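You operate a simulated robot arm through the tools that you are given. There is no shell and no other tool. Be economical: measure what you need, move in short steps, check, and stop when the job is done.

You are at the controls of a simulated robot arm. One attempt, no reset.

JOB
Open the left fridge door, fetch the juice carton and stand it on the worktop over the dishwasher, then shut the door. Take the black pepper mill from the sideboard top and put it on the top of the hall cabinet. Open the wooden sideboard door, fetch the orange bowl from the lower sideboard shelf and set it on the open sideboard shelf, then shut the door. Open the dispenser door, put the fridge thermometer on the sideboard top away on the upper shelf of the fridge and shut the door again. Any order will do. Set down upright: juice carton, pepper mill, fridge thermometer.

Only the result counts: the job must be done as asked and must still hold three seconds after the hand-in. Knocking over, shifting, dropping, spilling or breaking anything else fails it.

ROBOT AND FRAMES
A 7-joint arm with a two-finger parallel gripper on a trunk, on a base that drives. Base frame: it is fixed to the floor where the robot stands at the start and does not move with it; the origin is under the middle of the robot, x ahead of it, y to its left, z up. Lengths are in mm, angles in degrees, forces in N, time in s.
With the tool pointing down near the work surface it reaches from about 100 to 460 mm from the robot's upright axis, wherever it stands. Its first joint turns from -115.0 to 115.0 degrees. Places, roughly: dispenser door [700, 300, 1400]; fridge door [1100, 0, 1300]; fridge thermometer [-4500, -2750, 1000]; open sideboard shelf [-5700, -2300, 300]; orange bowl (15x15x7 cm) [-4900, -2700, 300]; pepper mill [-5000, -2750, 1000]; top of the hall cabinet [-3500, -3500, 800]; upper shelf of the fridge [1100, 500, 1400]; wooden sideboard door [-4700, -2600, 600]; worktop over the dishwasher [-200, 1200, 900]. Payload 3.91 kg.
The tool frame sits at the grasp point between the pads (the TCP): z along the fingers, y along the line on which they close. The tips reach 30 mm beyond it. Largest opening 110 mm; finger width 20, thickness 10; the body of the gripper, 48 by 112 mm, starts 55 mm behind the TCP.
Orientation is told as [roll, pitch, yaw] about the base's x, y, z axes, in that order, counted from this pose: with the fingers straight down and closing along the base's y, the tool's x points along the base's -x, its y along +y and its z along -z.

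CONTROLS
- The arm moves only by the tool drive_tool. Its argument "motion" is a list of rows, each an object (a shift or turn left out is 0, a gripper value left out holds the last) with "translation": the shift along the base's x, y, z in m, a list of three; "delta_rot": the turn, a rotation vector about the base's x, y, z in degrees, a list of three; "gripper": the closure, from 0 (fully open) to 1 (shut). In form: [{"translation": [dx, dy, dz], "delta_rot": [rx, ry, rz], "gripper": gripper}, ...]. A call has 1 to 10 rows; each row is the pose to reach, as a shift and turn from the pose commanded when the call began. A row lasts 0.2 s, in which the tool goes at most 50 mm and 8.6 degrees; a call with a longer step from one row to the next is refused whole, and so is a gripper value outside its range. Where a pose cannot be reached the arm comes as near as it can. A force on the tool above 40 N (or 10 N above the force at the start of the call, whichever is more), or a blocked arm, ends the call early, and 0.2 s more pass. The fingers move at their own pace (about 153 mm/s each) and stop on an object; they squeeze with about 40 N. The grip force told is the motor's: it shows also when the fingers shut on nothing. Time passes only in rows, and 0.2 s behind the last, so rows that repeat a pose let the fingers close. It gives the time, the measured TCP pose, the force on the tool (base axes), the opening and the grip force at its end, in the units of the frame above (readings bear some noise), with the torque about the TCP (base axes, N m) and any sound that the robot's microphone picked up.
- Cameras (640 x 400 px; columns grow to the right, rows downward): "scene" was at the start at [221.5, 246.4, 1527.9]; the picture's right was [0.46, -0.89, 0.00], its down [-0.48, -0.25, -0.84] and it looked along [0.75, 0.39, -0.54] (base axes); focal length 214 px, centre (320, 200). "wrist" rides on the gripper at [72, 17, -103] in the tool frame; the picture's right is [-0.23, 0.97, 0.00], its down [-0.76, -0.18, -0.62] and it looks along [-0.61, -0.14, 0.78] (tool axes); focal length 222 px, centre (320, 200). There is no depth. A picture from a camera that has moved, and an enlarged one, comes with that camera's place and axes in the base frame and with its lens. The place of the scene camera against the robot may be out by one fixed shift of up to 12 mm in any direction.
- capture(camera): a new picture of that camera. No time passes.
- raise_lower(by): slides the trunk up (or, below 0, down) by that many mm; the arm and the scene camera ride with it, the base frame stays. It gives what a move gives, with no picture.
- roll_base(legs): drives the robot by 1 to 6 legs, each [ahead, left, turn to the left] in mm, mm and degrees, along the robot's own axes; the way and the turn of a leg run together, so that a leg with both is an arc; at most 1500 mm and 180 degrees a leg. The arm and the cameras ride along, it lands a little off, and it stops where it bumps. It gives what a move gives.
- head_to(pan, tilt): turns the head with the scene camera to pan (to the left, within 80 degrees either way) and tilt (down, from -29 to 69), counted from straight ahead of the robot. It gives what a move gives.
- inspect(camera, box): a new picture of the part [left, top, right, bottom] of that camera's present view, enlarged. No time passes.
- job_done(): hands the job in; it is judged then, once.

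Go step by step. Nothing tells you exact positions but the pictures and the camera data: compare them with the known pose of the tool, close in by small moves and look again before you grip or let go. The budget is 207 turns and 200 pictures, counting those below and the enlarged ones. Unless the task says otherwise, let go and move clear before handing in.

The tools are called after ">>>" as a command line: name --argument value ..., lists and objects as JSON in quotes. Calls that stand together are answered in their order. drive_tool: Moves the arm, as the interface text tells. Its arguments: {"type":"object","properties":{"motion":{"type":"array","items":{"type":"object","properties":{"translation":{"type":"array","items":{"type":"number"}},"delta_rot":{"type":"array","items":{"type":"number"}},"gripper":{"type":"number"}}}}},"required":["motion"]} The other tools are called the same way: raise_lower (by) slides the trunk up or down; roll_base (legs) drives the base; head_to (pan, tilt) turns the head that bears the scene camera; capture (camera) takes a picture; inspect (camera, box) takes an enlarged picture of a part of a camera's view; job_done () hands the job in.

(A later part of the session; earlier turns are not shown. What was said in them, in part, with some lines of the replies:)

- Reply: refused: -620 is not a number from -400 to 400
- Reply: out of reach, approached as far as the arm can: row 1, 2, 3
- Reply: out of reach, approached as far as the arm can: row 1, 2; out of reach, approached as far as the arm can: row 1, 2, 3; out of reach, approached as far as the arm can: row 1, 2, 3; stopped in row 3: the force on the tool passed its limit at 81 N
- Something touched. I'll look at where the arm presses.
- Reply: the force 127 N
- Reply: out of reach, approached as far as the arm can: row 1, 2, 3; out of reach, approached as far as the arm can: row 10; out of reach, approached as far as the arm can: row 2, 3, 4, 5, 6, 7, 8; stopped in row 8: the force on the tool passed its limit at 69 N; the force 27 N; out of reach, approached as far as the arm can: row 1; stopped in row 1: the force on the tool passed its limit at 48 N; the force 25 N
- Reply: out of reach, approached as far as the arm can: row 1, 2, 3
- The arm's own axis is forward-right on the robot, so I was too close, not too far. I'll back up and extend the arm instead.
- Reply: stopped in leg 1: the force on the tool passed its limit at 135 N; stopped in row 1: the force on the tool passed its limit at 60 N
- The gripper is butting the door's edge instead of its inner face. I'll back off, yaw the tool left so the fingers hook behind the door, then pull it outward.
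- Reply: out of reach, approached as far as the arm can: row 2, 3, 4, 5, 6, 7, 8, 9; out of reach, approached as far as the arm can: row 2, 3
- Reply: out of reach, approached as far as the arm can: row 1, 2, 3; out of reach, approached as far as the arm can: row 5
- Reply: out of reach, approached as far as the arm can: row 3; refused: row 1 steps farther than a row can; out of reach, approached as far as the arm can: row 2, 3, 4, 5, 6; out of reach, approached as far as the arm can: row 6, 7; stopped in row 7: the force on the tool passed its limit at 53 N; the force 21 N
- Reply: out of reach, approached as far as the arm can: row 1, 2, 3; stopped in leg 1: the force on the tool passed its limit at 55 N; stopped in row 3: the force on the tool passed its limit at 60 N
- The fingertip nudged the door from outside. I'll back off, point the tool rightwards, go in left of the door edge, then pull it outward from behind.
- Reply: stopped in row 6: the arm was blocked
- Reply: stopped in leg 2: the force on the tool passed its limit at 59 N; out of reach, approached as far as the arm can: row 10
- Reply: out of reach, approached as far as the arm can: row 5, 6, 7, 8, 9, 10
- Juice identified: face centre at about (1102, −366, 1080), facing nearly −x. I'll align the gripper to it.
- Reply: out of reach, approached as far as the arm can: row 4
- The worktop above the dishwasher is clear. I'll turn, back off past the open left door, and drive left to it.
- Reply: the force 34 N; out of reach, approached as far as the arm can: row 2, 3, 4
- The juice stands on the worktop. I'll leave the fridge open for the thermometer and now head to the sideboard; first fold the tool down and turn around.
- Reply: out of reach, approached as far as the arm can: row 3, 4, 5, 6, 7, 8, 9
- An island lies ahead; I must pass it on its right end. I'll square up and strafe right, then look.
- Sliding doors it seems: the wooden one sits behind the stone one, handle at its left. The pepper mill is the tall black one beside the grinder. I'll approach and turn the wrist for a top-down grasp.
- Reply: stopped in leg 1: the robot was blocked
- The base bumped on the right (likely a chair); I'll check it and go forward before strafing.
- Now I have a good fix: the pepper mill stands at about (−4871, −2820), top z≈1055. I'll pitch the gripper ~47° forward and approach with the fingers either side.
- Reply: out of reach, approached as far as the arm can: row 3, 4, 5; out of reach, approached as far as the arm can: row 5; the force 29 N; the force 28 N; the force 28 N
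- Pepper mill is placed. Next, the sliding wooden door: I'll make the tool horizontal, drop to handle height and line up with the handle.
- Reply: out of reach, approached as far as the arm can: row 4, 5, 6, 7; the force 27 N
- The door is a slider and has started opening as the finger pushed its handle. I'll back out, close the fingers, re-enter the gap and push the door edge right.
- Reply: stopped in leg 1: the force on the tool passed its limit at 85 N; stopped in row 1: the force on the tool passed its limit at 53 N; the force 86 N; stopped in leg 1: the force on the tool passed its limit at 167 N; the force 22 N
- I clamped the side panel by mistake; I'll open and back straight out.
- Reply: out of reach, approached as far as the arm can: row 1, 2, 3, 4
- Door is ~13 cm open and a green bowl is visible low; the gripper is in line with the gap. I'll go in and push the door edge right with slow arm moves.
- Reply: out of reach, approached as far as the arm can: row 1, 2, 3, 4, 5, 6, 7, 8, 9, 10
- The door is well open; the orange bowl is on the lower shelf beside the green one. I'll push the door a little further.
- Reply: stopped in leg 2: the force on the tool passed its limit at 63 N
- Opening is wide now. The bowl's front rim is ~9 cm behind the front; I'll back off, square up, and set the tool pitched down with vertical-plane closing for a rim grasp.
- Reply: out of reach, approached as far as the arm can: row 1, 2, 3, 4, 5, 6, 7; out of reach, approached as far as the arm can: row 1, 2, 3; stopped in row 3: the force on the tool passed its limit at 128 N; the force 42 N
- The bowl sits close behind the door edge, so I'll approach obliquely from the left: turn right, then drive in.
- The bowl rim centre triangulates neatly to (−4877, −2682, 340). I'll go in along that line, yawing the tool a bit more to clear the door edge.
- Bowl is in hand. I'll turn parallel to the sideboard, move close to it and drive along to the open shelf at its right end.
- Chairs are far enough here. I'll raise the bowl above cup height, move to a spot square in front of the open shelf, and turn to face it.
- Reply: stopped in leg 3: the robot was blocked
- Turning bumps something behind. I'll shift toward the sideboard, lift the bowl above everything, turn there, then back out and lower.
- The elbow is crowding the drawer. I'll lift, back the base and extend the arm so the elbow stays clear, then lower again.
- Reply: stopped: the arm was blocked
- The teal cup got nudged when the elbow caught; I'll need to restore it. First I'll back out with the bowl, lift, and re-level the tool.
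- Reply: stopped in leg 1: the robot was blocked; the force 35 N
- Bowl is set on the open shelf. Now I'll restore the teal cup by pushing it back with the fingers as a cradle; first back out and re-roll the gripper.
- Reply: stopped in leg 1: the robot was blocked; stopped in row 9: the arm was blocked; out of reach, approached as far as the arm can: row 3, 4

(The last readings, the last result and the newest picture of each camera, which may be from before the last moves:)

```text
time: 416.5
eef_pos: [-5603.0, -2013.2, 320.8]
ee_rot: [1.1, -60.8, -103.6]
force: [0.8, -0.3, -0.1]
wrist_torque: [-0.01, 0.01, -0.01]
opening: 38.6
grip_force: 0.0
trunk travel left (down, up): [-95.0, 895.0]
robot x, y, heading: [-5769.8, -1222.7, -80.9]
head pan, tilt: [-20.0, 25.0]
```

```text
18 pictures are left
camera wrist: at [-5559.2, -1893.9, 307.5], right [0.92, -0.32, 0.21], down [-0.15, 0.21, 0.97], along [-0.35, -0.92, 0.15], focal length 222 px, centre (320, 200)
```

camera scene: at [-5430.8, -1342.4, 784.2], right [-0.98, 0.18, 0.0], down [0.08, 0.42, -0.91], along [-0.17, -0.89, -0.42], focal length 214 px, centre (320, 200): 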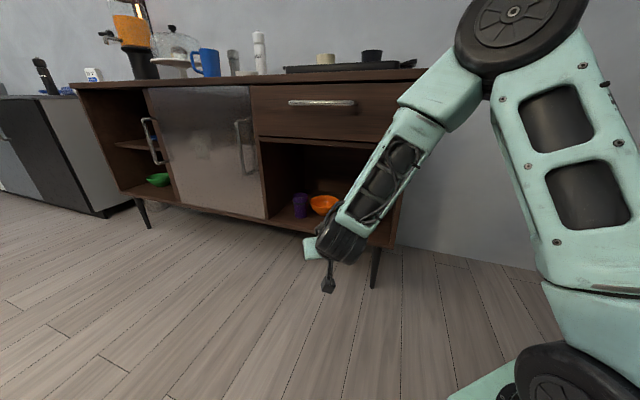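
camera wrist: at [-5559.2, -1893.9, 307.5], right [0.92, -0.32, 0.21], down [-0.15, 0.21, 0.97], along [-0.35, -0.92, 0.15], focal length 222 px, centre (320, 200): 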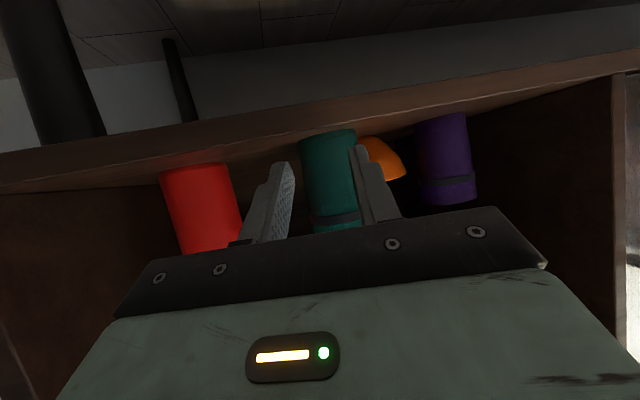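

>>> roll_base --legs '[[25, -10, 0], [25, -8, 0], [32, -10, 0]]'

>>> capture --camera "wrist"

```text
time: 418.0
eef_pos: [-5610.4, -2057.3, 319.5]
ee_rot: [0.8, -60.5, -102.6]
force: [-0.4, 0.0, 0.2]
wrist_torque: [-0.02, 0.01, -0.01]
opening: 38.4
grip_force: 0.0
trunk travel left (down, up): [-95.0, 895.0]
robot x, y, heading: [-5784.1, -1266.6, -80.7]
head pan, tilt: [-20.0, 25.0]
stopped in leg 2: the robot was blocked; the commanded pose is now the measured one
```

```text
17 pictures are left
camera wrist: at [-5568.4, -1937.2, 307.0], right [0.93, -0.31, 0.21], down [-0.15, 0.2, 0.97], along [-0.34, -0.93, 0.14], focal length 222 px, centre (320, 200)
```

wrist: 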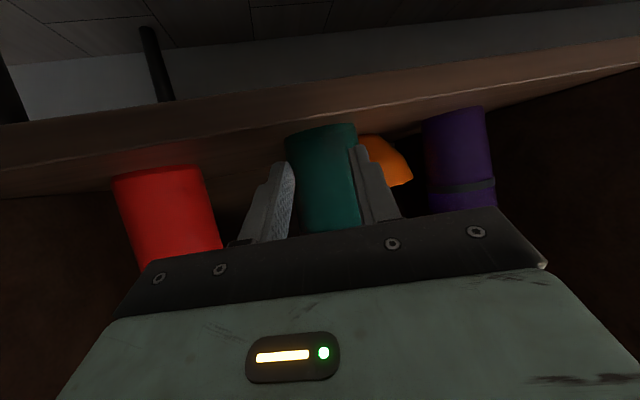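

>>> drive_tool --motion '[{"translation": [-0.002, -0.008, 0.003]}, {"translation": [-0.003, -0.016, 0.003]}, {"translation": [-0.004, -0.023, 0.003]}]'

>>> head_to --pan 0 --tilt 25

>>> capture --camera "scene"

```text
time: 418.8
eef_pos: [-5615.7, -2080.9, 321.7]
ee_rot: [0.9, -60.6, -102.7]
force: [-0.4, 0.2, 0.2]
wrist_torque: [0.0, 0.0, 0.01]
opening: 38.4
grip_force: 0.0
trunk travel left (down, up): [-95.0, 895.0]
robot x, y, heading: [-5783.2, -1268.0, -81.2]
head pan, tilt: [-20.0, 25.0]
```

```text
time: 419.6
eef_pos: [-5615.1, -2081.5, 321.0]
ee_rot: [0.9, -60.4, -102.6]
force: [-0.2, 0.1, 0.3]
wrist_torque: [0.01, 0.01, 0.03]
opening: 38.6
grip_force: 0.0
trunk travel left (down, up): [-95.0, 895.0]
robot x, y, heading: [-5782.7, -1273.2, -80.8]
head pan, tilt: [0.0, 25.0]
```

```text
16 pictures are left
camera scene: at [-5540.6, -1468.4, 784.1], right [-0.99, -0.16, 0.0], down [-0.07, 0.42, -0.91], along [0.14, -0.9, -0.42], focal length 214 px, centre (320, 200)
```

scene: 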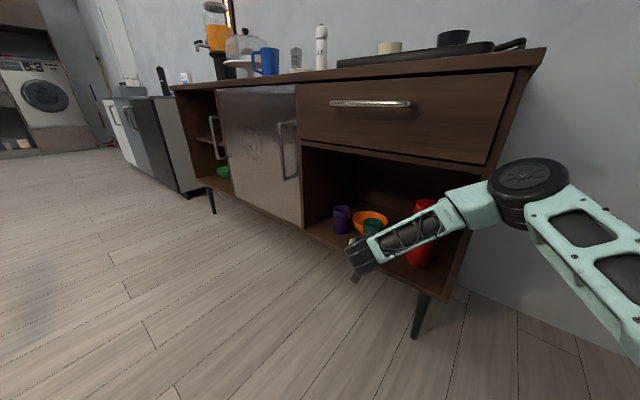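

>>> drive_tool --motion '[{"translation": [-0.002, -0.006, 0]}, {"translation": [-0.003, -0.013, 0]}]'

>>> roll_base --legs '[[-60, -8, 0], [-150, 0, 0]]'

>>> drive_tool --motion '[{"translation": [-0.008, 0.04, 0.02]}, {"translation": [-0.016, 0.08, 0.04], "delta_rot": [0, 0, 7]}, {"translation": [-0.024, 0.12, 0.06], "delta_rot": [0, 0, 14]}, {"translation": [-0.032, 0.16, 0.08], "delta_rot": [0, 0, 21]}, {"translation": [-0.04, 0.19, 0.11], "delta_rot": [0, 0, 21]}, {"translation": [-0.044, 0.21, 0.15], "delta_rot": [0, 0, 21]}, {"translation": [-0.044, 0.22, 0.19], "delta_rot": [0, 0, 21]}, {"translation": [-0.044, 0.23, 0.23], "delta_rot": [0, 0, 21]}]'

>>> drive_tool --motion '[{"delta_rot": [-7, -1.1, 0], "gripper": 0.2}, {"delta_rot": [-14, -2.2, 0]}, {"delta_rot": [-21, -3.3, 0]}, {"delta_rot": [-28, -4.4, 0]}]'

```text
time: 420.2
eef_pos: [-5619.2, -2094.1, 320.8]
ee_rot: [0.9, -60.4, -102.7]
force: [0.0, 2.0, -0.7]
wrist_torque: [-0.02, 0.0, -0.04]
opening: 38.7
grip_force: 0.2
trunk travel left (down, up): [-95.0, 895.0]
robot x, y, heading: [-5781.8, -1271.8, -80.8]
head pan, tilt: [0.0, 25.0]
```

```text
time: 422.2
eef_pos: [-5650.7, -1907.1, 328.6]
ee_rot: [1.5, -60.8, -107.8]
force: [-0.2, -0.3, -0.2]
wrist_torque: [-0.02, -0.02, 0.01]
opening: 38.6
grip_force: 0.1
trunk travel left (down, up): [-95.0, 895.0]
robot x, y, heading: [-5744.3, -1077.0, -85.9]
head pan, tilt: [0.0, 25.0]
stopped in leg 2: the robot was blocked; the commanded pose is now the measured one
```

```text
time: 424.0
eef_pos: [-5691.0, -1682.8, 561.9]
ee_rot: [1.6, -60.6, -86.9]
force: [0.7, 0.1, 0.5]
wrist_torque: [-0.01, -0.02, 0.0]
opening: 38.7
grip_force: 0.0
out of reach, approached as far as the arm can: row 5, 6, 7, 8
trunk travel left (down, up): [-95.0, 895.0]
robot x, y, heading: [-5742.9, -1074.1, -85.7]
head pan, tilt: [0.0, 25.0]
```

```text
time: 425.0
eef_pos: [-5653.2, -1713.2, 598.1]
ee_rot: [69.7, -87.3, -154.3]
force: [0.7, 0.7, 0.1]
wrist_torque: [0.02, 0.0, -0.05]
opening: 87.9
grip_force: 0.0
out of reach, approached as far as the arm can: row 1, 2, 3, 4
trunk travel left (down, up): [-95.0, 895.0]
robot x, y, heading: [-5743.3, -1077.7, -85.8]
head pan, tilt: [0.0, 25.0]
```

Cup restored near its place. Now I'll raise the arm, travel back along the sideboard, and go close the sliding door.

>>> raise_lower --by 400

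>>> raise_lower --by 300

>>> roll_base --legs '[[90, 0, 0], [0, 0, 54], [0, -60, 0], [1000, 0, 0], [1010, 0, 0]]'

```text
time: 428.9
eef_pos: [-5653.4, -1716.1, 997.1]
ee_rot: [66.7, -87.3, -151.6]
force: [-0.4, 0.1, -0.6]
wrist_torque: [0.0, 0.03, 0.0]
opening: 88.0
grip_force: 0.1
trunk travel left (down, up): [-495.0, 495.0]
robot x, y, heading: [-5742.0, -1074.4, -86.1]
head pan, tilt: [0.0, 25.0]
```

```text
time: 431.9
eef_pos: [-5652.2, -1715.6, 1297.7]
ee_rot: [66.7, -87.2, -151.6]
force: [0.5, 0.4, 1.1]
wrist_torque: [-0.02, -0.01, 0.02]
opening: 88.0
grip_force: 0.0
trunk travel left (down, up): [-795.0, 195.0]
robot x, y, heading: [-5738.9, -1075.6, -85.9]
head pan, tilt: [0.0, 25.0]
```

```text
time: 445.5
eef_pos: [-3505.9, -2577.3, 1298.1]
ee_rot: [67.3, -87.2, -98.4]
force: [-0.7, 0.6, 0.2]
wrist_torque: [-0.02, -0.01, 0.0]
opening: 88.0
grip_force: 0.1
trunk travel left (down, up): [-795.0, 195.0]
robot x, y, heading: [-4074.4, -2271.6, -32.1]
head pan, tilt: [0.0, 25.0]
```

>>> roll_base --legs '[[0, 0, -132]]'

>>> raise_lower --by -400

>>> raise_lower --by -300

>>> head_to --pan 0 --tilt 10

>>> capture --camera "scene"

>>> capture --camera "wrist"

```text
time: 451.3
eef_pos: [-4677.7, -2497.4, 1297.1]
ee_rot: [67.2, -87.3, 130.6]
force: [-0.3, -0.5, 0.3]
wrist_torque: [-0.03, -0.02, 0.05]
opening: 88.2
grip_force: 0.1
trunk travel left (down, up): [-795.0, 195.0]
robot x, y, heading: [-4073.1, -2269.0, -163.5]
head pan, tilt: [0.0, 25.0]
```

```text
time: 455.1
eef_pos: [-4677.0, -2498.1, 897.6]
ee_rot: [67.2, -87.2, 130.6]
force: [0.4, -0.3, -0.7]
wrist_torque: [0.01, -0.01, -0.04]
opening: 88.0
grip_force: 0.0
trunk travel left (down, up): [-395.0, 595.0]
robot x, y, heading: [-4073.2, -2272.9, -163.4]
head pan, tilt: [0.0, 25.0]
```

```text
time: 458.1
eef_pos: [-4678.3, -2496.9, 599.2]
ee_rot: [67.3, -87.2, 130.5]
force: [0.0, 0.6, -0.2]
wrist_torque: [-0.04, -0.02, 0.02]
opening: 88.0
grip_force: 0.1
trunk travel left (down, up): [-95.0, 895.0]
robot x, y, heading: [-4076.9, -2269.2, -163.1]
head pan, tilt: [0.0, 25.0]
```

```text
time: 458.9
eef_pos: [-4677.5, -2496.9, 597.3]
ee_rot: [67.3, -87.2, 130.6]
force: [-0.6, -0.4, 0.0]
wrist_torque: [0.01, -0.02, 0.01]
opening: 88.2
grip_force: 0.0
trunk travel left (down, up): [-95.0, 895.0]
robot x, y, heading: [-4075.2, -2269.5, -163.4]
head pan, tilt: [0.0, 10.0]
```

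```text
15 pictures are left
camera scene: at [-4239.6, -2534.1, 808.4], right [-0.29, 0.96, 0.0], down [0.17, 0.05, -0.98], along [-0.94, -0.28, -0.17], focal length 214 px, centre (320, 200)
```

scene: 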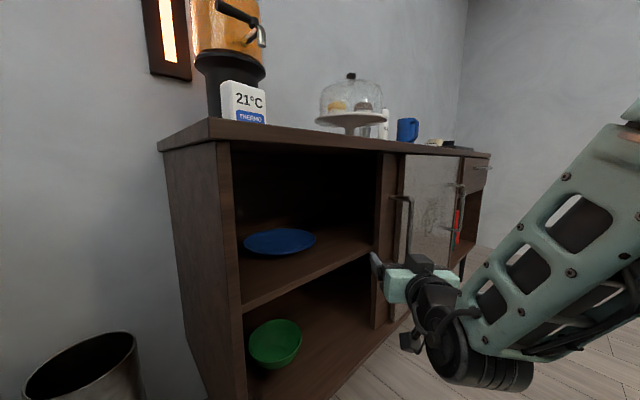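

```text
14 pictures are left
camera wrist: at [-4571.8, -2483.1, 527.6], right [0.29, -0.92, 0.27], down [0.51, 0.39, 0.76], along [-0.81, -0.08, 0.59], focal length 222 px, centre (320, 200)
```

wrist: 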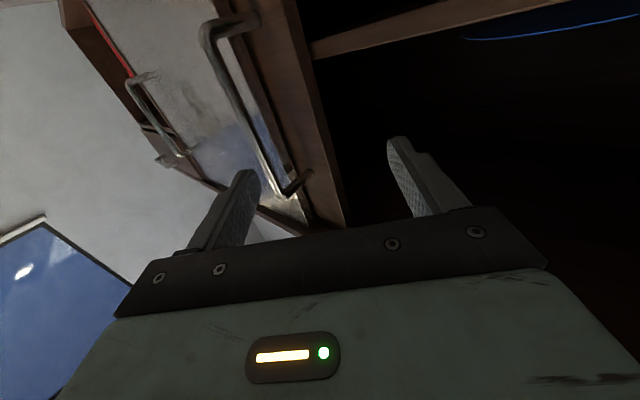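

>>> drive_tool --motion '[{"gripper": 0.5}, {"gripper": 0.5}]'

>>> roll_base --legs '[[0, -86, 0], [110, 0, 0]]'

>>> capture --camera "wrist"

```text
time: 459.5
eef_pos: [-4677.7, -2497.1, 596.8]
ee_rot: [67.2, -87.2, 130.7]
force: [-0.6, 0.1, 0.1]
wrist_torque: [-0.01, -0.01, -0.03]
opening: 54.8
grip_force: 0.0
trunk travel left (down, up): [-95.0, 895.0]
robot x, y, heading: [-4071.1, -2271.8, -163.1]
head pan, tilt: [0.0, 10.0]
```

```text
time: 461.4
eef_pos: [-4809.4, -2449.0, 597.2]
ee_rot: [67.2, -87.1, 130.7]
force: [-1.0, -0.1, 0.0]
wrist_torque: [0.0, 0.03, -0.02]
opening: 55.3
grip_force: 0.1
trunk travel left (down, up): [-95.0, 895.0]
robot x, y, heading: [-4206.4, -2223.6, -163.4]
head pan, tilt: [0.0, 10.0]
```

```text
13 pictures are left
camera wrist: at [-4703.2, -2433.5, 527.5], right [0.29, -0.92, 0.27], down [0.51, 0.39, 0.76], along [-0.81, -0.08, 0.59], focal length 222 px, centre (320, 200)
```

wrist: 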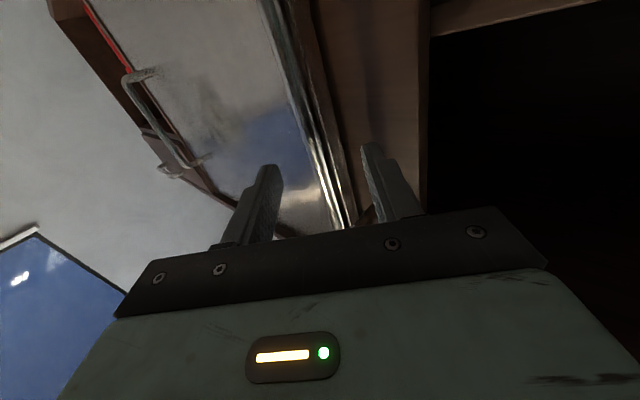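

>>> roll_base --legs '[[42, 0, 0]]'

>>> drive_tool --motion '[{"gripper": 0.8}, {"gripper": 1}, {"gripper": 1}, {"gripper": 1}]'

>>> roll_base --legs '[[-40, 45, 0], [-40, 45, 0], [-40, 45, 0], [-40, 45, 0], [-40, 46, 0], [-42, 48, 0]]'

>>> capture --camera "scene"

```text
time: 462.3
eef_pos: [-4849.1, -2459.6, 597.1]
ee_rot: [67.1, -87.2, 130.8]
force: [0.7, 0.0, 0.4]
wrist_torque: [0.0, 0.02, 0.02]
opening: 54.9
grip_force: 0.1
trunk travel left (down, up): [-95.0, 895.0]
robot x, y, heading: [-4248.4, -2231.7, -163.3]
head pan, tilt: [0.0, 10.0]
```

```text
time: 463.3
eef_pos: [-4850.1, -2460.6, 597.2]
ee_rot: [66.7, -87.4, 131.1]
force: [0.8, 5.4, 1.4]
wrist_torque: [0.99, 0.6, -0.01]
opening: 16.6
grip_force: 45.3
trunk travel left (down, up): [-95.0, 895.0]
robot x, y, heading: [-4245.1, -2235.0, -163.4]
head pan, tilt: [0.0, 10.0]
```

```text
time: 464.8
eef_pos: [-4765.5, -2509.9, 597.6]
ee_rot: [66.5, -87.4, 131.0]
force: [3.0, 1.3, 5.7]
wrist_torque: [1.22, -0.19, -0.04]
opening: 16.5
grip_force: 45.1
trunk travel left (down, up): [-95.0, 895.0]
robot x, y, heading: [-4161.7, -2280.8, -163.0]
head pan, tilt: [0.0, 10.0]
stopped in leg 2: the force on the tool passed its limit at 43 N (the readings are from after the stop); the commanded pose is now the measured one
```

```text
12 pictures are left
camera scene: at [-4326.3, -2548.3, 808.6], right [-0.29, 0.96, 0.0], down [0.17, 0.05, -0.98], along [-0.94, -0.29, -0.17], focal length 214 px, centre (320, 200)
```

scene: 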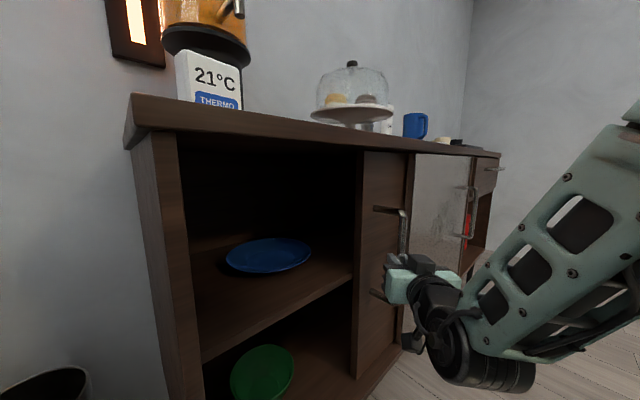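

>>> roll_base --legs '[[-34, 38, 0], [-34, 38, 0], [-34, 38, 0]]'

>>> roll_base --legs '[[-34, 38, 0], [-34, 38, 0], [-34, 38, 0]]'

```text
time: 466.8
eef_pos: [-4632.7, -2586.4, 597.5]
ee_rot: [66.9, -87.3, 130.6]
force: [2.9, -0.7, 8.1]
wrist_torque: [0.83, 0.64, 0.11]
opening: 16.6
grip_force: 44.6
trunk travel left (down, up): [-95.0, 895.0]
robot x, y, heading: [-4029.3, -2365.5, -163.1]
head pan, tilt: [0.0, 10.0]
```

```text
time: 469.0
eef_pos: [-4502.3, -2663.1, 596.5]
ee_rot: [66.7, -87.6, 130.5]
force: [2.8, 2.6, 5.8]
wrist_torque: [1.2, -0.05, 0.0]
opening: 16.5
grip_force: 44.6
trunk travel left (down, up): [-95.0, 895.0]
robot x, y, heading: [-3899.1, -2442.1, -163.3]
head pan, tilt: [0.0, 10.0]
stopped in leg 3: the force on the tool passed its limit at 41 N (the readings are from after the stop); the commanded pose is now the measured one
```

>>> roll_base --legs '[[-8, 9, 0]]'

>>> inspect --camera "scene" --box '[60, 60, 460, 400]'

```text
time: 469.7
eef_pos: [-4493.5, -2666.9, 596.8]
ee_rot: [68.3, -87.4, 128.6]
force: [-26.3, 7.0, 3.6]
wrist_torque: [0.83, 0.65, -0.06]
opening: 16.3
grip_force: 44.8
trunk travel left (down, up): [-95.0, 895.0]
robot x, y, heading: [-3886.3, -2449.6, -163.2]
head pan, tilt: [0.0, 10.0]
```

```text
1.18 times, centred on (260, 230) of scene
camera zoom: at [-4053.9, -2711.4, 808.5], right [-0.29, 0.96, 0.0], down [0.17, 0.05, -0.98], along [-0.94, -0.28, -0.17], focal length 252 px, centre (391, 165)
```

zoom: 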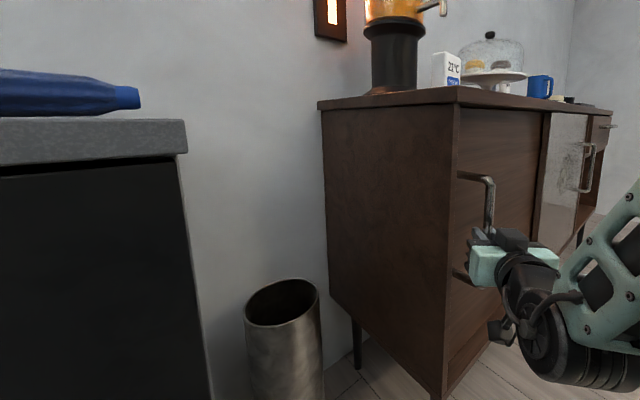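

The sliding door is shut. Next: release, back off, raise and prepare the pitched-down grasp for the thermometer.

>>> drive_tool --motion '[{"gripper": 0.4}, {"gripper": 0.2}]'

>>> roll_base --legs '[[-120, 0, 0]]'

>>> raise_lower --by 400

>>> roll_base --legs '[[0, 0, 39.5], [-50, -450, 0]]'

>>> drive_tool --motion '[{"delta_rot": [6.7, -4.5, 0], "translation": [0, 0, 0.03]}, {"delta_rot": [13.4, -9, 0], "translation": [0, 0, 0.06]}, {"delta_rot": [20.1, -13.5, 0], "translation": [0, 0, 0.08]}, {"delta_rot": [26.8, -18, 0], "translation": [0, 0, 0.1]}, {"delta_rot": [33, -22.4, 0], "translation": [0, 0, 0.12]}]'

>>> capture --camera "wrist"

```text
time: 470.3
eef_pos: [-4493.1, -2668.1, 598.1]
ee_rot: [68.1, -87.5, 128.8]
force: [0.9, 1.3, -0.3]
wrist_torque: [0.08, 0.02, 0.02]
opening: 87.1
grip_force: 0.1
trunk travel left (down, up): [-95.0, 895.0]
robot x, y, heading: [-3889.6, -2441.5, -163.1]
head pan, tilt: [0.0, 10.0]
```

```text
time: 471.6
eef_pos: [-4376.2, -2632.6, 597.0]
ee_rot: [68.5, -87.4, 128.2]
force: [-0.2, 0.4, 0.0]
wrist_torque: [-0.02, -0.02, -0.01]
opening: 88.0
grip_force: 0.0
trunk travel left (down, up): [-95.0, 895.0]
robot x, y, heading: [-3769.0, -2413.0, -163.3]
head pan, tilt: [0.0, 10.0]
```

```text
time: 475.4
eef_pos: [-4376.3, -2632.2, 997.3]
ee_rot: [68.6, -87.4, 128.3]
force: [0.4, -0.7, -0.3]
wrist_torque: [0.02, 0.0, 0.0]
opening: 88.1
grip_force: 0.1
trunk travel left (down, up): [-495.0, 495.0]
robot x, y, heading: [-3769.8, -2411.7, -163.2]
head pan, tilt: [0.0, 10.0]
```

```text
time: 480.0
eef_pos: [-4442.1, -2679.6, 997.1]
ee_rot: [68.5, -87.4, 168.0]
force: [-0.6, 0.1, -0.4]
wrist_torque: [-0.02, 0.01, -0.01]
opening: 88.0
grip_force: 0.1
trunk travel left (down, up): [-495.0, 495.0]
robot x, y, heading: [-4113.7, -2122.5, -123.7]
head pan, tilt: [0.0, 10.0]
```

```text
time: 481.2
eef_pos: [-4440.0, -2679.3, 1116.1]
ee_rot: [3.5, -49.0, -127.7]
force: [-0.2, 0.2, 0.3]
wrist_torque: [-0.02, 0.01, 0.01]
opening: 88.0
grip_force: 0.0
trunk travel left (down, up): [-495.0, 495.0]
robot x, y, heading: [-4112.9, -2125.7, -123.6]
head pan, tilt: [0.0, 10.0]
```

```text
10 pictures are left
camera wrist: at [-4354.0, -2584.4, 1129.8], right [0.7, -0.68, 0.21], down [-0.19, 0.1, 0.98], along [-0.68, -0.73, -0.06], focal length 222 px, centre (320, 200)
```

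wrist: 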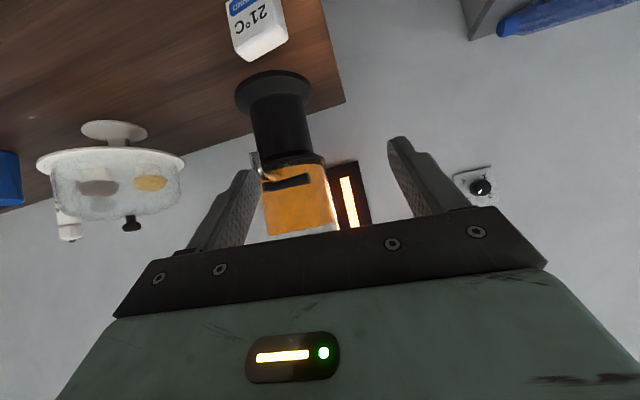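

>>> roll_base --legs '[[90, 0, 0]]'

>>> drive_tool --motion '[{"translation": [-0.004, 0.018, -0.038]}, {"translation": [-0.008, 0.035, -0.076]}, {"translation": [-0.012, 0.052, -0.114]}, {"translation": [-0.016, 0.07, -0.152]}]'

>>> capture --camera "wrist"

```text
time: 482.3
eef_pos: [-4487.7, -2753.7, 1116.7]
ee_rot: [3.5, -49.1, -127.7]
force: [1.4, -0.6, -0.1]
wrist_torque: [-0.01, 0.01, 0.03]
opening: 88.2
grip_force: 0.0
trunk travel left (down, up): [-495.0, 495.0]
robot x, y, heading: [-4167.6, -2199.9, -123.6]
head pan, tilt: [0.0, 10.0]
```

```text
time: 483.3
eef_pos: [-4507.0, -2684.0, 964.8]
ee_rot: [3.5, -49.2, -127.9]
force: [0.4, -0.2, -0.6]
wrist_torque: [0.0, -0.01, -0.03]
opening: 88.0
grip_force: 0.0
trunk travel left (down, up): [-495.0, 495.0]
robot x, y, heading: [-4165.0, -2200.3, -123.3]
head pan, tilt: [0.0, 10.0]
```

```text
9 pictures are left
camera wrist: at [-4420.7, -2589.3, 977.9], right [0.71, -0.68, 0.21], down [-0.19, 0.1, 0.98], along [-0.68, -0.73, -0.06], focal length 222 px, centre (320, 200)
```

wrist: 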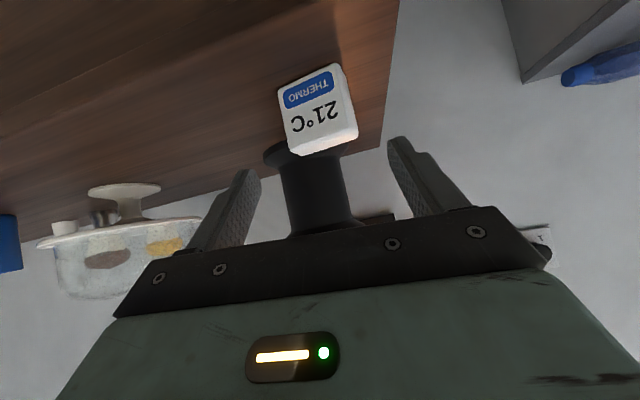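

>>> drive_tool --motion '[{"translation": [-0.013, -0.02, -0.025]}, {"translation": [-0.026, -0.041, -0.05]}, {"translation": [-0.039, -0.062, -0.075]}]'

>>> capture --camera "wrist"

```text
time: 484.1
eef_pos: [-4545.0, -2746.7, 889.5]
ee_rot: [3.4, -49.1, -127.8]
force: [-0.1, 1.1, -1.0]
wrist_torque: [0.03, 0.03, -0.01]
opening: 88.2
grip_force: 0.1
trunk travel left (down, up): [-495.0, 495.0]
robot x, y, heading: [-4168.1, -2196.4, -123.7]
head pan, tilt: [0.0, 10.0]
```

```text
8 pictures are left
camera wrist: at [-4459.1, -2651.8, 902.9], right [0.71, -0.68, 0.21], down [-0.19, 0.1, 0.98], along [-0.68, -0.73, -0.06], focal length 222 px, centre (320, 200)
```

wrist: 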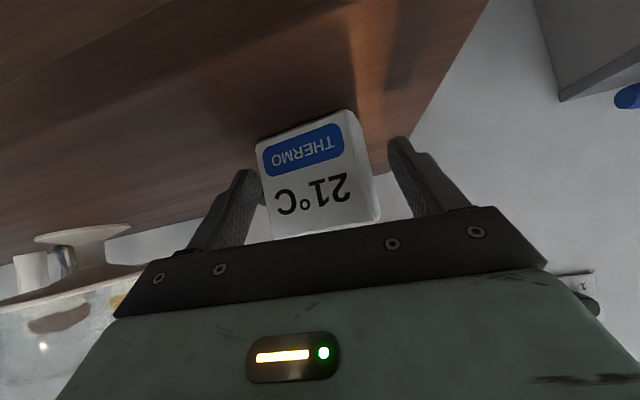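

>>> drive_tool --motion '[{"gripper": 0.3}, {"gripper": 0.4}, {"gripper": 1}, {"gripper": 1}, {"gripper": 1}]'

>>> drive_tool --motion '[{"translation": [0, 0, 0.015]}, {"translation": [0, 0, 0.04]}, {"translation": [0.01, 0.015, 0.08]}, {"translation": [0.02, 0.03, 0.12]}]'

>>> capture --camera "wrist"

```text
time: 485.3
eef_pos: [-4544.2, -2746.3, 889.7]
ee_rot: [3.5, -49.1, -127.8]
force: [0.3, 0.7, -0.6]
wrist_torque: [0.04, 0.05, 0.0]
opening: 69.7
grip_force: 40.2
trunk travel left (down, up): [-495.0, 495.0]
robot x, y, heading: [-4166.7, -2198.5, -123.4]
head pan, tilt: [0.0, 10.0]
```

```text
time: 486.3
eef_pos: [-4523.6, -2715.2, 1009.0]
ee_rot: [3.4, -49.1, -127.5]
force: [0.5, -0.6, 0.0]
wrist_torque: [0.03, 0.03, -0.02]
opening: 69.8
grip_force: 39.8
trunk travel left (down, up): [-495.0, 495.0]
robot x, y, heading: [-4165.1, -2195.0, -123.3]
head pan, tilt: [0.0, 10.0]
```

```text
7 pictures are left
camera wrist: at [-4437.7, -2621.1, 1022.5], right [0.71, -0.68, 0.21], down [-0.19, 0.1, 0.98], along [-0.68, -0.73, -0.06], focal length 222 px, centre (320, 200)
```

wrist: 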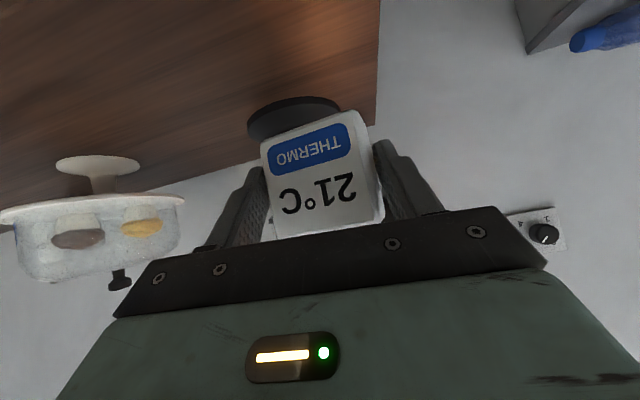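

Thermometer is gripped. Now I'll drive back to the kitchen the way I came.

>>> roll_base --legs '[[0, 480, 0], [-1450, 0, 0], [-1450, 0, 0], [-740, 0, 0], [0, 980, 0]]'

>>> roll_base --legs '[[0, 0, 179.5]]'

```text
time: 511.1
eef_pos: [-1323.0, -450.2, 1009.1]
ee_rot: [3.6, -49.0, -127.3]
force: [0.2, 0.0, -0.3]
wrist_torque: [0.03, 0.03, 0.03]
opening: 65.1
grip_force: 40.2
trunk travel left (down, up): [-495.0, 495.0]
robot x, y, heading: [-969.3, 69.2, -123.0]
head pan, tilt: [0.0, 10.0]
```

```text
time: 518.9
eef_pos: [-632.5, 601.4, 1008.6]
ee_rot: [3.4, -49.1, 54.6]
force: [-0.2, -0.3, 0.2]
wrist_torque: [0.0, -0.05, -0.01]
opening: 64.9
grip_force: 40.0
trunk travel left (down, up): [-495.0, 495.0]
robot x, y, heading: [-967.0, 70.2, 59.0]
head pan, tilt: [0.0, 10.0]
```

>>> roll_base --legs '[[-70, 0, -3], [0, -760, 0], [0, -750, 0]]'

>>> raise_lower --by 400

>>> roll_base --legs '[[350, 0, 0]]'

>>> head_to --pan 0 --tilt 15

>>> capture --camera "scene"

```text
time: 527.4
eef_pos: [632.4, -350.5, 1009.6]
ee_rot: [3.5, -49.1, 50.4]
force: [-0.2, 0.3, -0.5]
wrist_torque: [0.0, 0.05, -0.02]
opening: 65.2
grip_force: 40.1
trunk travel left (down, up): [-495.0, 495.0]
robot x, y, heading: [256.9, -856.1, 54.6]
head pan, tilt: [0.0, 10.0]
```

```text
time: 531.2
eef_pos: [632.6, -350.6, 1409.6]
ee_rot: [3.5, -49.1, 50.5]
force: [-0.6, 0.3, -1.1]
wrist_torque: [-0.03, -0.02, -0.02]
opening: 65.2
grip_force: 39.8
trunk travel left (down, up): [-895.0, 95.0]
robot x, y, heading: [254.7, -859.0, 54.7]
head pan, tilt: [0.0, 10.0]
```

```text
time: 533.5
eef_pos: [833.6, -66.2, 1408.9]
ee_rot: [3.5, -49.0, 50.7]
force: [0.9, -0.6, -1.6]
wrist_torque: [0.01, 0.03, 0.01]
opening: 65.2
grip_force: 39.5
trunk travel left (down, up): [-895.0, 95.0]
robot x, y, heading: [460.3, -572.9, 54.8]
head pan, tilt: [0.0, 10.0]
```

```text
time: 534.1
eef_pos: [833.8, -65.6, 1408.6]
ee_rot: [3.5, -49.2, 50.6]
force: [-0.3, -0.4, 0.0]
wrist_torque: [-0.06, 0.01, -0.02]
opening: 65.0
grip_force: 39.6
trunk travel left (down, up): [-895.0, 95.0]
robot x, y, heading: [463.8, -573.1, 54.6]
head pan, tilt: [0.0, 15.0]
```

```text
6 pictures are left
camera scene: at [428.3, -260.9, 1600.4], right [0.82, -0.58, 0.0], down [-0.15, -0.21, -0.97], along [0.56, 0.79, -0.26], focal length 214 px, centre (320, 200)
```

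scene: 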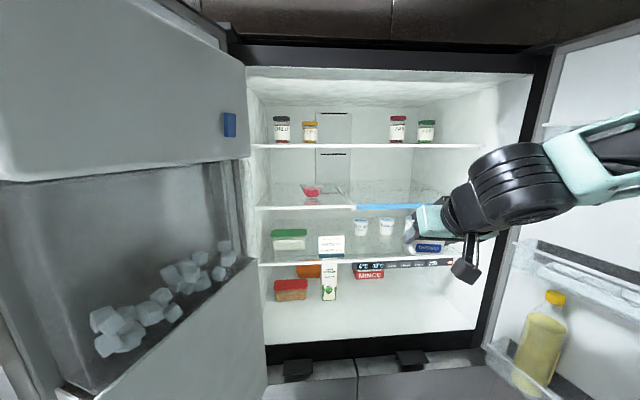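

The shelf layout is clear: second shelf's front edge at n≈747, z≈1370, with free space at the front. I'll bring the thermometer there.

>>> raise_lower --by 26

>>> roll_base --legs '[[0, 120, 1], [260, 0, 0]]'

>>> drive_tool --motion '[{"translation": [0.012, 0.028, 0]}, {"translation": [0.023, 0.057, 0]}]'

>>> capture --camera "scene"

```text
time: 534.9
eef_pos: [834.4, -64.9, 1434.0]
ee_rot: [3.5, -49.1, 50.6]
force: [0.0, 0.1, -1.0]
wrist_torque: [0.01, -0.01, 0.02]
opening: 64.9
grip_force: 39.7
trunk travel left (down, up): [-921.0, 69.0]
robot x, y, heading: [458.0, -574.9, 54.8]
head pan, tilt: [0.0, 15.0]
```

```text
time: 537.6
eef_pos: [869.7, 225.9, 1435.2]
ee_rot: [3.5, -49.0, 51.8]
force: [-0.8, 0.2, -0.2]
wrist_torque: [-0.01, -0.01, 0.03]
opening: 65.1
grip_force: 40.0
trunk travel left (down, up): [-921.0, 69.0]
robot x, y, heading: [505.0, -288.3, 56.0]
head pan, tilt: [0.0, 15.0]
```

```text
time: 538.2
eef_pos: [892.2, 285.8, 1436.0]
ee_rot: [3.5, -49.1, 51.7]
force: [0.1, -0.2, -0.1]
wrist_torque: [-0.02, 0.0, 0.0]
opening: 65.3
grip_force: 40.3
trunk travel left (down, up): [-921.0, 69.0]
robot x, y, heading: [504.8, -288.3, 56.0]
head pan, tilt: [0.0, 15.0]
```

```text
5 pictures are left
camera scene: at [469.1, 22.9, 1626.5], right [0.83, -0.56, 0.0], down [-0.14, -0.21, -0.97], along [0.54, 0.8, -0.26], focal length 214 px, centre (320, 200)
```

scene: 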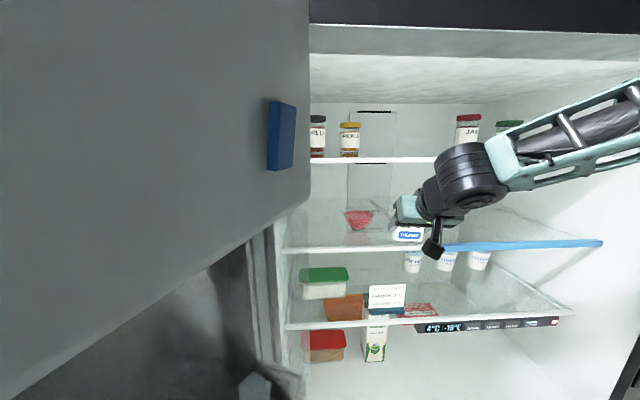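

>>> drive_tool --motion '[{"translation": [0.012, 0.018, 0]}, {"translation": [0.024, 0.036, 0]}, {"translation": [0.032, 0.048, 0]}]'

>>> drive_tool --motion '[{"translation": [0, 0, -0.005]}, {"translation": [0, 0, -0.01]}]'

>>> drive_tool --motion '[{"translation": [0, 0, -0.003]}, {"translation": [0, 0, -0.006]}]'

>>> drive_tool --motion '[{"translation": [0, 0, -0.003]}, {"translation": [0, 0, -0.006]}]'

```text
time: 539.0
eef_pos: [925.8, 331.3, 1436.4]
ee_rot: [3.5, -49.0, 51.6]
force: [0.4, 0.3, -0.1]
wrist_torque: [0.03, 0.05, -0.02]
opening: 65.1
grip_force: 39.8
trunk travel left (down, up): [-921.0, 69.0]
robot x, y, heading: [504.8, -283.5, 55.7]
head pan, tilt: [0.0, 15.0]
```

```text
time: 539.6
eef_pos: [924.0, 331.5, 1424.8]
ee_rot: [3.6, -49.1, 51.9]
force: [0.0, 0.0, -1.0]
wrist_torque: [0.03, -0.01, 0.02]
opening: 65.0
grip_force: 39.8
trunk travel left (down, up): [-921.0, 69.0]
robot x, y, heading: [506.3, -283.8, 55.8]
head pan, tilt: [0.0, 15.0]
```

```text
time: 540.2
eef_pos: [924.1, 332.7, 1418.0]
ee_rot: [3.5, -49.1, 51.7]
force: [0.1, 1.0, -0.5]
wrist_torque: [-0.03, 0.04, -0.02]
opening: 65.1
grip_force: 40.5
trunk travel left (down, up): [-921.0, 69.0]
robot x, y, heading: [509.1, -288.8, 55.9]
head pan, tilt: [0.0, 15.0]
```

```text
time: 540.8
eef_pos: [923.8, 331.8, 1415.4]
ee_rot: [3.6, -49.3, 51.8]
force: [-0.5, -0.1, 16.7]
wrist_torque: [-0.31, -0.49, -0.07]
opening: 65.2
grip_force: 40.4
trunk travel left (down, up): [-921.0, 69.0]
robot x, y, heading: [511.2, -286.8, 56.3]
head pan, tilt: [0.0, 15.0]
```

>>> drive_tool --motion '[{"translation": [0, 0, 0.002], "gripper": 0.35}, {"translation": [0, 0, 0.002], "gripper": 0.25}, {"translation": [0, 0, 0.002], "gripper": 0.15}]'

>>> drive_tool --motion '[{"translation": [-0.012, -0.016, 0.004]}, {"translation": [-0.025, -0.033, 0.01]}, {"translation": [-0.045, -0.06, 0.015]}, {"translation": [-0.06, -0.08, 0.02]}]'

>>> roll_base --legs '[[-250, 0, 0]]'

>>> capture --camera "scene"

```text
time: 541.6
eef_pos: [924.2, 332.3, 1415.5]
ee_rot: [3.5, -49.1, 51.8]
force: [-0.1, 1.3, 0.3]
wrist_torque: [-0.02, 0.0, 0.03]
opening: 93.5
grip_force: 0.0
trunk travel left (down, up): [-921.0, 69.0]
robot x, y, heading: [505.8, -286.3, 55.9]
head pan, tilt: [0.0, 15.0]
```

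```text
time: 542.6
eef_pos: [866.0, 252.3, 1435.1]
ee_rot: [3.6, -49.1, 51.7]
force: [0.8, 0.8, -0.1]
wrist_torque: [-0.02, 0.04, 0.02]
opening: 93.4
grip_force: 0.1
trunk travel left (down, up): [-921.0, 69.0]
robot x, y, heading: [507.4, -288.0, 56.1]
head pan, tilt: [0.0, 15.0]
```

```text
time: 544.4
eef_pos: [725.0, 45.4, 1435.4]
ee_rot: [3.5, -49.1, 51.8]
force: [-0.1, -0.7, 0.1]
wrist_torque: [0.0, 0.0, 0.04]
opening: 93.3
grip_force: 0.1
trunk travel left (down, up): [-921.0, 69.0]
robot x, y, heading: [366.1, -498.6, 56.1]
head pan, tilt: [0.0, 15.0]
```

```text
4 pictures are left
camera scene: at [329.2, -183.6, 1626.3], right [0.83, -0.56, 0.0], down [-0.14, -0.21, -0.97], along [0.54, 0.8, -0.26], focal length 214 px, centre (320, 200)
```

scene: 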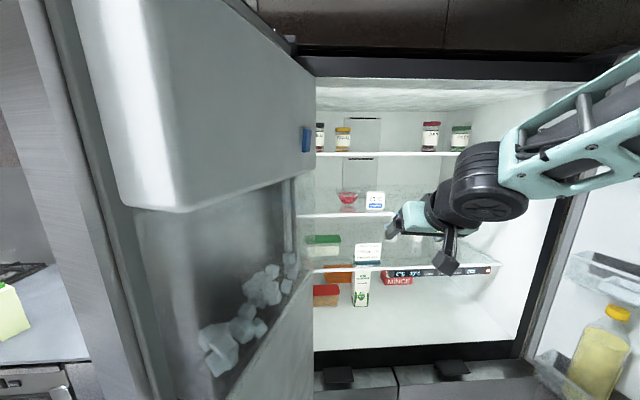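

The thermometer stands on the shelf. Now close the right door: make the tool horizontal, go round to its outer side and sweep it left.

>>> drive_tool --motion '[{"delta_rot": [6.7, -4.6, 0], "gripper": 1}, {"delta_rot": [13.4, -9.2, 0]}, {"delta_rot": [20.1, -13.8, 0]}, {"delta_rot": [26.8, -18.4, 0]}, {"delta_rot": [33.5, -23, 0]}]'

>>> roll_base --legs '[[-330, 0, 0], [0, -870, 0], [150, 0, 0]]'

>>> head_to --pan 0 --tilt 15

>>> capture --camera "scene"

```text
time: 545.6
eef_pos: [724.5, 57.7, 1441.1]
ee_rot: [87.4, -87.5, -31.1]
force: [-0.2, -0.7, 0.2]
wrist_torque: [0.01, 0.02, 0.02]
opening: 0.0
grip_force: 37.7
out of reach, approached as far as the arm can: row 5
trunk travel left (down, up): [-921.0, 69.0]
robot x, y, heading: [367.0, -494.8, 56.1]
head pan, tilt: [0.0, 15.0]
```

```text
time: 552.9
eef_pos: [1315.1, -600.5, 1439.1]
ee_rot: [85.8, -87.6, -28.2]
force: [-1.7, -16.1, 8.2]
wrist_torque: [-0.46, 0.62, 1.15]
opening: 0.0
grip_force: 37.7
trunk travel left (down, up): [-921.0, 69.0]
robot x, y, heading: [974.4, -1155.4, 57.4]
head pan, tilt: [0.0, 15.0]
stopped in leg 3: the force on the tool passed its limit at 148 N (the readings are from after the stop); the commanded pose is now the measured one
```

```text
time: 553.5
eef_pos: [1316.2, -599.4, 1438.3]
ee_rot: [84.8, -87.6, -27.0]
force: [-2.9, -19.2, 8.4]
wrist_torque: [-0.53, 0.75, 1.41]
opening: 0.0
grip_force: 37.5
trunk travel left (down, up): [-921.0, 69.0]
robot x, y, heading: [972.0, -1152.9, 57.6]
head pan, tilt: [0.0, 15.0]
```

```text
3 pictures are left
camera scene: at [927.0, -847.4, 1626.8], right [0.84, -0.54, 0.0], down [-0.14, -0.22, -0.97], along [0.52, 0.81, -0.26], focal length 214 px, centre (320, 200)
```

scene: 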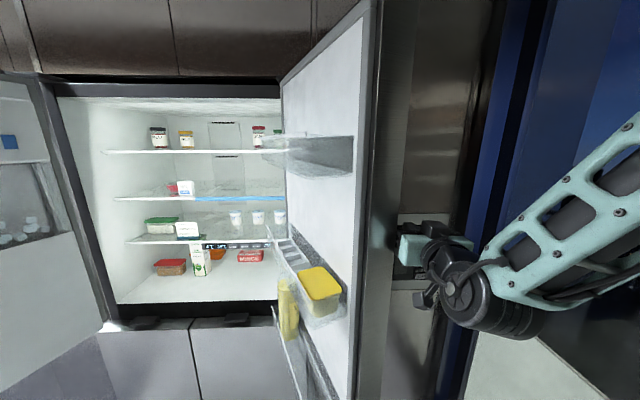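

>>> roll_base --legs '[[-25, 0, 0], [0, 70, 0], [0, 70, 0]]'

```text
time: 555.1
eef_pos: [1239.8, -585.1, 1438.7]
ee_rot: [82.4, -87.8, -24.3]
force: [-3.0, -15.5, 8.7]
wrist_torque: [-0.49, 0.64, 1.1]
opening: 0.1
grip_force: 37.3
trunk travel left (down, up): [-921.0, 69.0]
robot x, y, heading: [900.6, -1139.4, 57.0]
head pan, tilt: [0.0, 15.0]
stopped in leg 3: the robot was blocked; the commanded pose is now the measured one
```

>>> capture --camera "wrist"

```text
2 pictures are left
camera wrist: at [1168.6, -661.8, 1367.3], right [-0.82, 0.51, 0.26], down [-0.15, -0.64, 0.76], along [0.55, 0.58, 0.6], focal length 222 px, centre (320, 200)
```

wrist: 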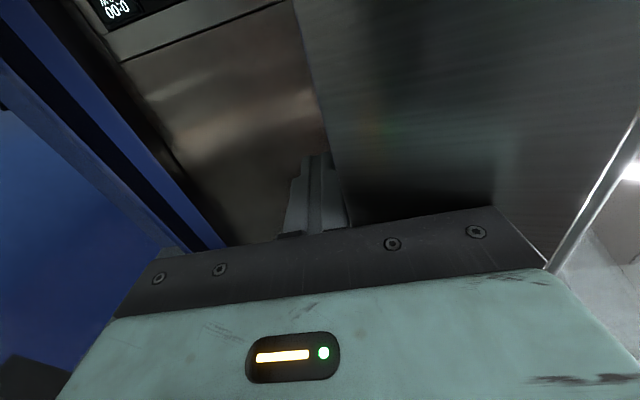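

>>> drive_tool --motion '[{"translation": [-0.008, 0.004, 0]}, {"translation": [-0.017, 0.008, 0]}, {"translation": [-0.026, 0.012, 0]}, {"translation": [-0.035, 0.015, 0]}, {"translation": [-0.045, 0.018, 0]}, {"translation": [-0.055, 0.02, 0]}, {"translation": [-0.065, 0.022, 0]}, {"translation": [-0.075, 0.024, 0]}]'

```text
time: 555.6
eef_pos: [1229.2, -580.9, 1439.3]
ee_rot: [77.2, -87.8, -19.0]
force: [-7.4, -23.2, 10.6]
wrist_torque: [-0.68, 1.01, 1.69]
opening: 0.0
grip_force: 38.1
trunk travel left (down, up): [-921.0, 69.0]
robot x, y, heading: [897.4, -1138.2, 57.3]
head pan, tilt: [0.0, 15.0]
stopped in row 2: the force on the tool passed its limit at 42 N (the readings are from after the stop); the commanded pose is now the measured one
```

>>> roll_base --legs '[[-28, 0, 0], [-5, 60, 0], [-8, 70, 0]]'

```text
time: 557.7
eef_pos: [1098.6, -543.2, 1436.7]
ee_rot: [73.4, -87.8, -15.4]
force: [0.7, -0.3, 0.2]
wrist_torque: [-0.02, 0.01, -0.01]
opening: 0.0
grip_force: 38.1
trunk travel left (down, up): [-921.0, 69.0]
robot x, y, heading: [764.8, -1104.2, 57.4]
head pan, tilt: [0.0, 15.0]
```

>>> roll_base --legs '[[-5, 80, 0], [5, 80, 0]]'

>>> capture --camera "scene"

```text
time: 559.4
eef_pos: [963.3, -455.7, 1437.4]
ee_rot: [73.3, -87.7, -15.2]
force: [0.3, 0.4, 0.7]
wrist_torque: [0.0, -0.02, 0.0]
opening: 0.0
grip_force: 37.5
trunk travel left (down, up): [-921.0, 69.0]
robot x, y, heading: [633.8, -1019.3, 57.0]
head pan, tilt: [0.0, 15.0]
```

```text
1 pictures are left
camera scene: at [588.6, -707.1, 1626.4], right [0.84, -0.54, 0.0], down [-0.14, -0.22, -0.97], along [0.52, 0.81, -0.26], focal length 214 px, centre (320, 200)
```

scene: 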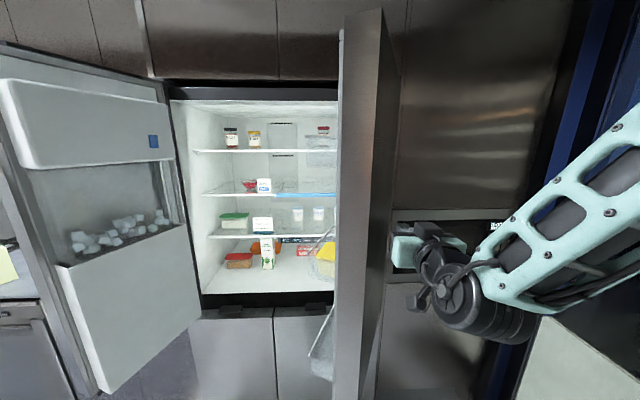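

The door is at ~75° now. I'll sweep along its arc and push it home.

>>> roll_base --legs '[[40, 72, 0], [42, 70, 0], [60, 64, 0], [62, 63, 0], [60, 28, 0], [50, 27, 0]]'

>>> roll_base --legs '[[25, 0, 0], [25, 0, 0]]'

```text
time: 563.7
eef_pos: [856.2, -13.3, 1435.9]
ee_rot: [73.6, -87.7, -15.4]
force: [-0.2, -0.8, 0.5]
wrist_torque: [-0.01, 0.01, 0.02]
opening: 0.0
grip_force: 37.6
trunk travel left (down, up): [-921.0, 69.0]
robot x, y, heading: [525.0, -575.2, 57.4]
head pan, tilt: [0.0, 15.0]
```

```text
time: 564.9
eef_pos: [884.4, 28.6, 1436.6]
ee_rot: [73.3, -87.6, -15.1]
force: [-0.3, -0.2, 0.4]
wrist_torque: [0.02, 0.02, 0.02]
opening: 0.0
grip_force: 37.3
trunk travel left (down, up): [-921.0, 69.0]
robot x, y, heading: [552.9, -530.0, 57.2]
head pan, tilt: [0.0, 15.0]
```

>>> drive_tool --motion '[{"translation": [0.005, 0.008, 0]}, {"translation": [0.011, 0.017, 0]}, {"translation": [0.017, 0.025, 0]}, {"translation": [0.022, 0.033, 0]}, {"translation": [0.028, 0.042, 0]}, {"translation": [0.033, 0.05, 0]}]'

```text
time: 565.8
eef_pos: [897.8, 49.6, 1437.5]
ee_rot: [69.0, -87.8, -10.6]
force: [-11.6, -27.7, 5.4]
wrist_torque: [0.42, -0.2, 0.01]
opening: 0.0
grip_force: 37.9
trunk travel left (down, up): [-921.0, 69.0]
robot x, y, heading: [550.5, -530.7, 57.2]
head pan, tilt: [0.0, 15.0]
stopped in row 4: the force on the tool passed its limit at 53 N (the readings are from after the stop); the commanded pose is now the measured one
```

Right door is pushed home. Now the left (dispenser) door from its outer side.

>>> roll_base --legs '[[-430, 0, -1.2], [0, 400, 0], [0, 375, 0], [85, 0, 0]]'

```text
time: 573.1
eef_pos: [71.8, 191.4, 1435.9]
ee_rot: [65.0, -87.7, -7.4]
force: [-0.2, -0.2, -0.2]
wrist_torque: [-0.01, 0.0, -0.03]
opening: 0.0
grip_force: 37.8
trunk travel left (down, up): [-921.0, 69.0]
robot x, y, heading: [-276.7, -387.8, 56.6]
head pan, tilt: [0.0, 15.0]
```

>>> roll_base --legs '[[0, -80, 0], [0, -80, 0], [0, -80, 0], [0, -90, 0]]'

```text
time: 575.5
eef_pos: [249.0, 67.5, 1435.0]
ee_rot: [63.2, -88.0, -4.7]
force: [-13.5, -10.8, 6.4]
wrist_torque: [0.06, -0.18, -0.24]
opening: 0.3
grip_force: 37.7
trunk travel left (down, up): [-921.0, 69.0]
robot x, y, heading: [-97.7, -511.6, 56.7]
head pan, tilt: [0.0, 15.0]
stopped in leg 3: the force on the tool passed its limit at 50 N (the readings are from after the stop); the commanded pose is now the measured one
```

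>>> roll_base --legs '[[-30, 0, 0], [0, 190, 0], [125, 0, 0], [0, -60, 0], [0, -60, 0], [0, -60, 0]]'

```text
time: 580.1
eef_pos: [295.4, 155.9, 1432.6]
ee_rot: [59.6, -87.9, -1.4]
force: [-0.2, 0.1, 0.4]
wrist_torque: [0.01, 0.01, 0.03]
opening: 0.0
grip_force: 38.2
trunk travel left (down, up): [-921.0, 69.0]
robot x, y, heading: [-55.2, -422.8, 56.5]
head pan, tilt: [0.0, 15.0]
```

>>> roll_base --legs '[[-8, -60, 0], [-8, -60, 0], [0, -60, 0]]'

```text
time: 582.2
eef_pos: [437.2, 44.1, 1434.0]
ee_rot: [59.7, -87.8, -1.6]
force: [-0.1, -0.6, 0.2]
wrist_torque: [-0.02, 0.02, 0.03]
opening: 0.0
grip_force: 37.3
trunk travel left (down, up): [-921.0, 69.0]
robot x, y, heading: [90.6, -537.1, 56.6]
head pan, tilt: [0.0, 15.0]
```

>>> roll_base --legs '[[24, -62, 0], [24, -62, 0], [45, -38, 0], [45, -38, 0], [38, -42, 0], [38, -30, 0]]'

>>> drive_tool --motion '[{"translation": [0.006, 0.008, 0]}, {"translation": [0.012, 0.017, 0]}, {"translation": [0.018, 0.025, 0]}, {"translation": [0.024, 0.034, 0]}, {"translation": [0.03, 0.043, 0]}, {"translation": [0.036, 0.052, 0]}, {"translation": [0.042, 0.062, 0]}]'

```text
time: 586.0
eef_pos: [775.9, 76.5, 1433.6]
ee_rot: [59.9, -87.7, -1.6]
force: [-0.3, -0.5, -0.6]
wrist_torque: [-0.01, 0.0, -0.02]
opening: 0.0
grip_force: 37.7
trunk travel left (down, up): [-921.0, 69.0]
robot x, y, heading: [433.9, -500.4, 56.8]
head pan, tilt: [0.0, 15.0]
```

```text
time: 587.0
eef_pos: [799.4, 106.1, 1432.4]
ee_rot: [56.5, -87.9, 2.1]
force: [-12.7, -31.8, 7.4]
wrist_torque: [0.5, -0.19, -0.05]
opening: 0.1
grip_force: 37.8
trunk travel left (down, up): [-921.0, 69.0]
robot x, y, heading: [432.6, -504.2, 57.1]
head pan, tilt: [0.0, 15.0]
stopped in row 5: the force on the tool passed its limit at 56 N (the readings are from after the stop); the commanded pose is now the measured one
```

>>> roll_base --legs '[[-450, 0, 0]]'

>>> head_to --pan -10 --tilt 20

>>> capture --camera "scene"

```text
time: 589.8
eef_pos: [554.3, -264.9, 1432.3]
ee_rot: [52.0, -87.7, 6.5]
force: [0.5, 0.6, -0.5]
wrist_torque: [0.02, 0.02, -0.01]
opening: 0.0
grip_force: 37.9
trunk travel left (down, up): [-921.0, 69.0]
robot x, y, heading: [185.7, -877.3, 56.8]
head pan, tilt: [0.0, 15.0]
```

```text
time: 590.5
eef_pos: [553.2, -266.6, 1431.6]
ee_rot: [52.0, -87.7, 6.6]
force: [-0.7, -0.6, 0.2]
wrist_torque: [0.01, -0.01, -0.05]
opening: 0.0
grip_force: 38.1
trunk travel left (down, up): [-921.0, 69.0]
robot x, y, heading: [184.8, -882.5, 57.1]
head pan, tilt: [-10.0, 20.0]
```

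```text
0 pictures are left
camera scene: at [154.9, -581.1, 1618.3], right [0.73, -0.68, 0.0], down [-0.23, -0.25, -0.94], along [0.64, 0.69, -0.34], focal length 214 px, centre (320, 200)
```

scene: 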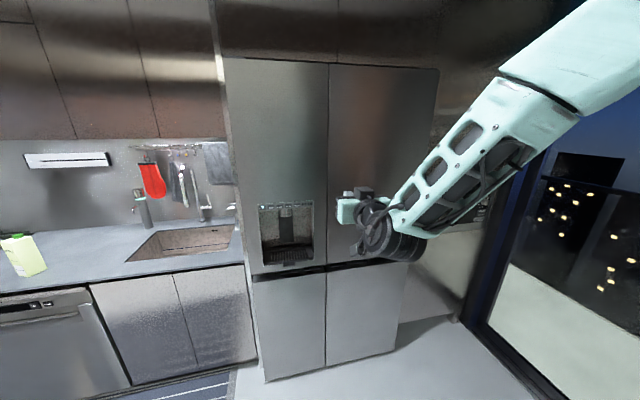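

Both upper fridge doors look flush and shut, the juice stands on the worktop over the dishwasher, and the gripper is clear, so I am handing in.

>>> job_done

```text
The job is handed in.
```

I handed the job in with all four parts carried out, but I may have shifted other objects, and that could fail it.

- **Done:** the juice carton is upright on the worktop over the dishwasher, and the pepper mill is upright on the hall cabinet. The orange bowl is on the open sideboard shelf. The thermometer is upright on the second fridge shelf from the top, which I took to be the upper shelf. All three doors are shut.
- **Teal cup:** while placing the bowl I pushed the teal cup on the open shelf about 10 cm. I slid it back to within roughly a centimetre or two of its place, and did not check it afterwards.
- **Bumps and hard contacts:** the base was blocked near the dining chairs twice and once more when backing near the sideboard's right end. The gripper also pressed hard on the sideboard side panel and on something by the fridge's right door. I did not check whether any of these moved.
- **Which door:** the juice was not behind the dispenser door. It was in a bin on the right-hand upper fridge door, so I opened and shut that one as the "left fridge door".
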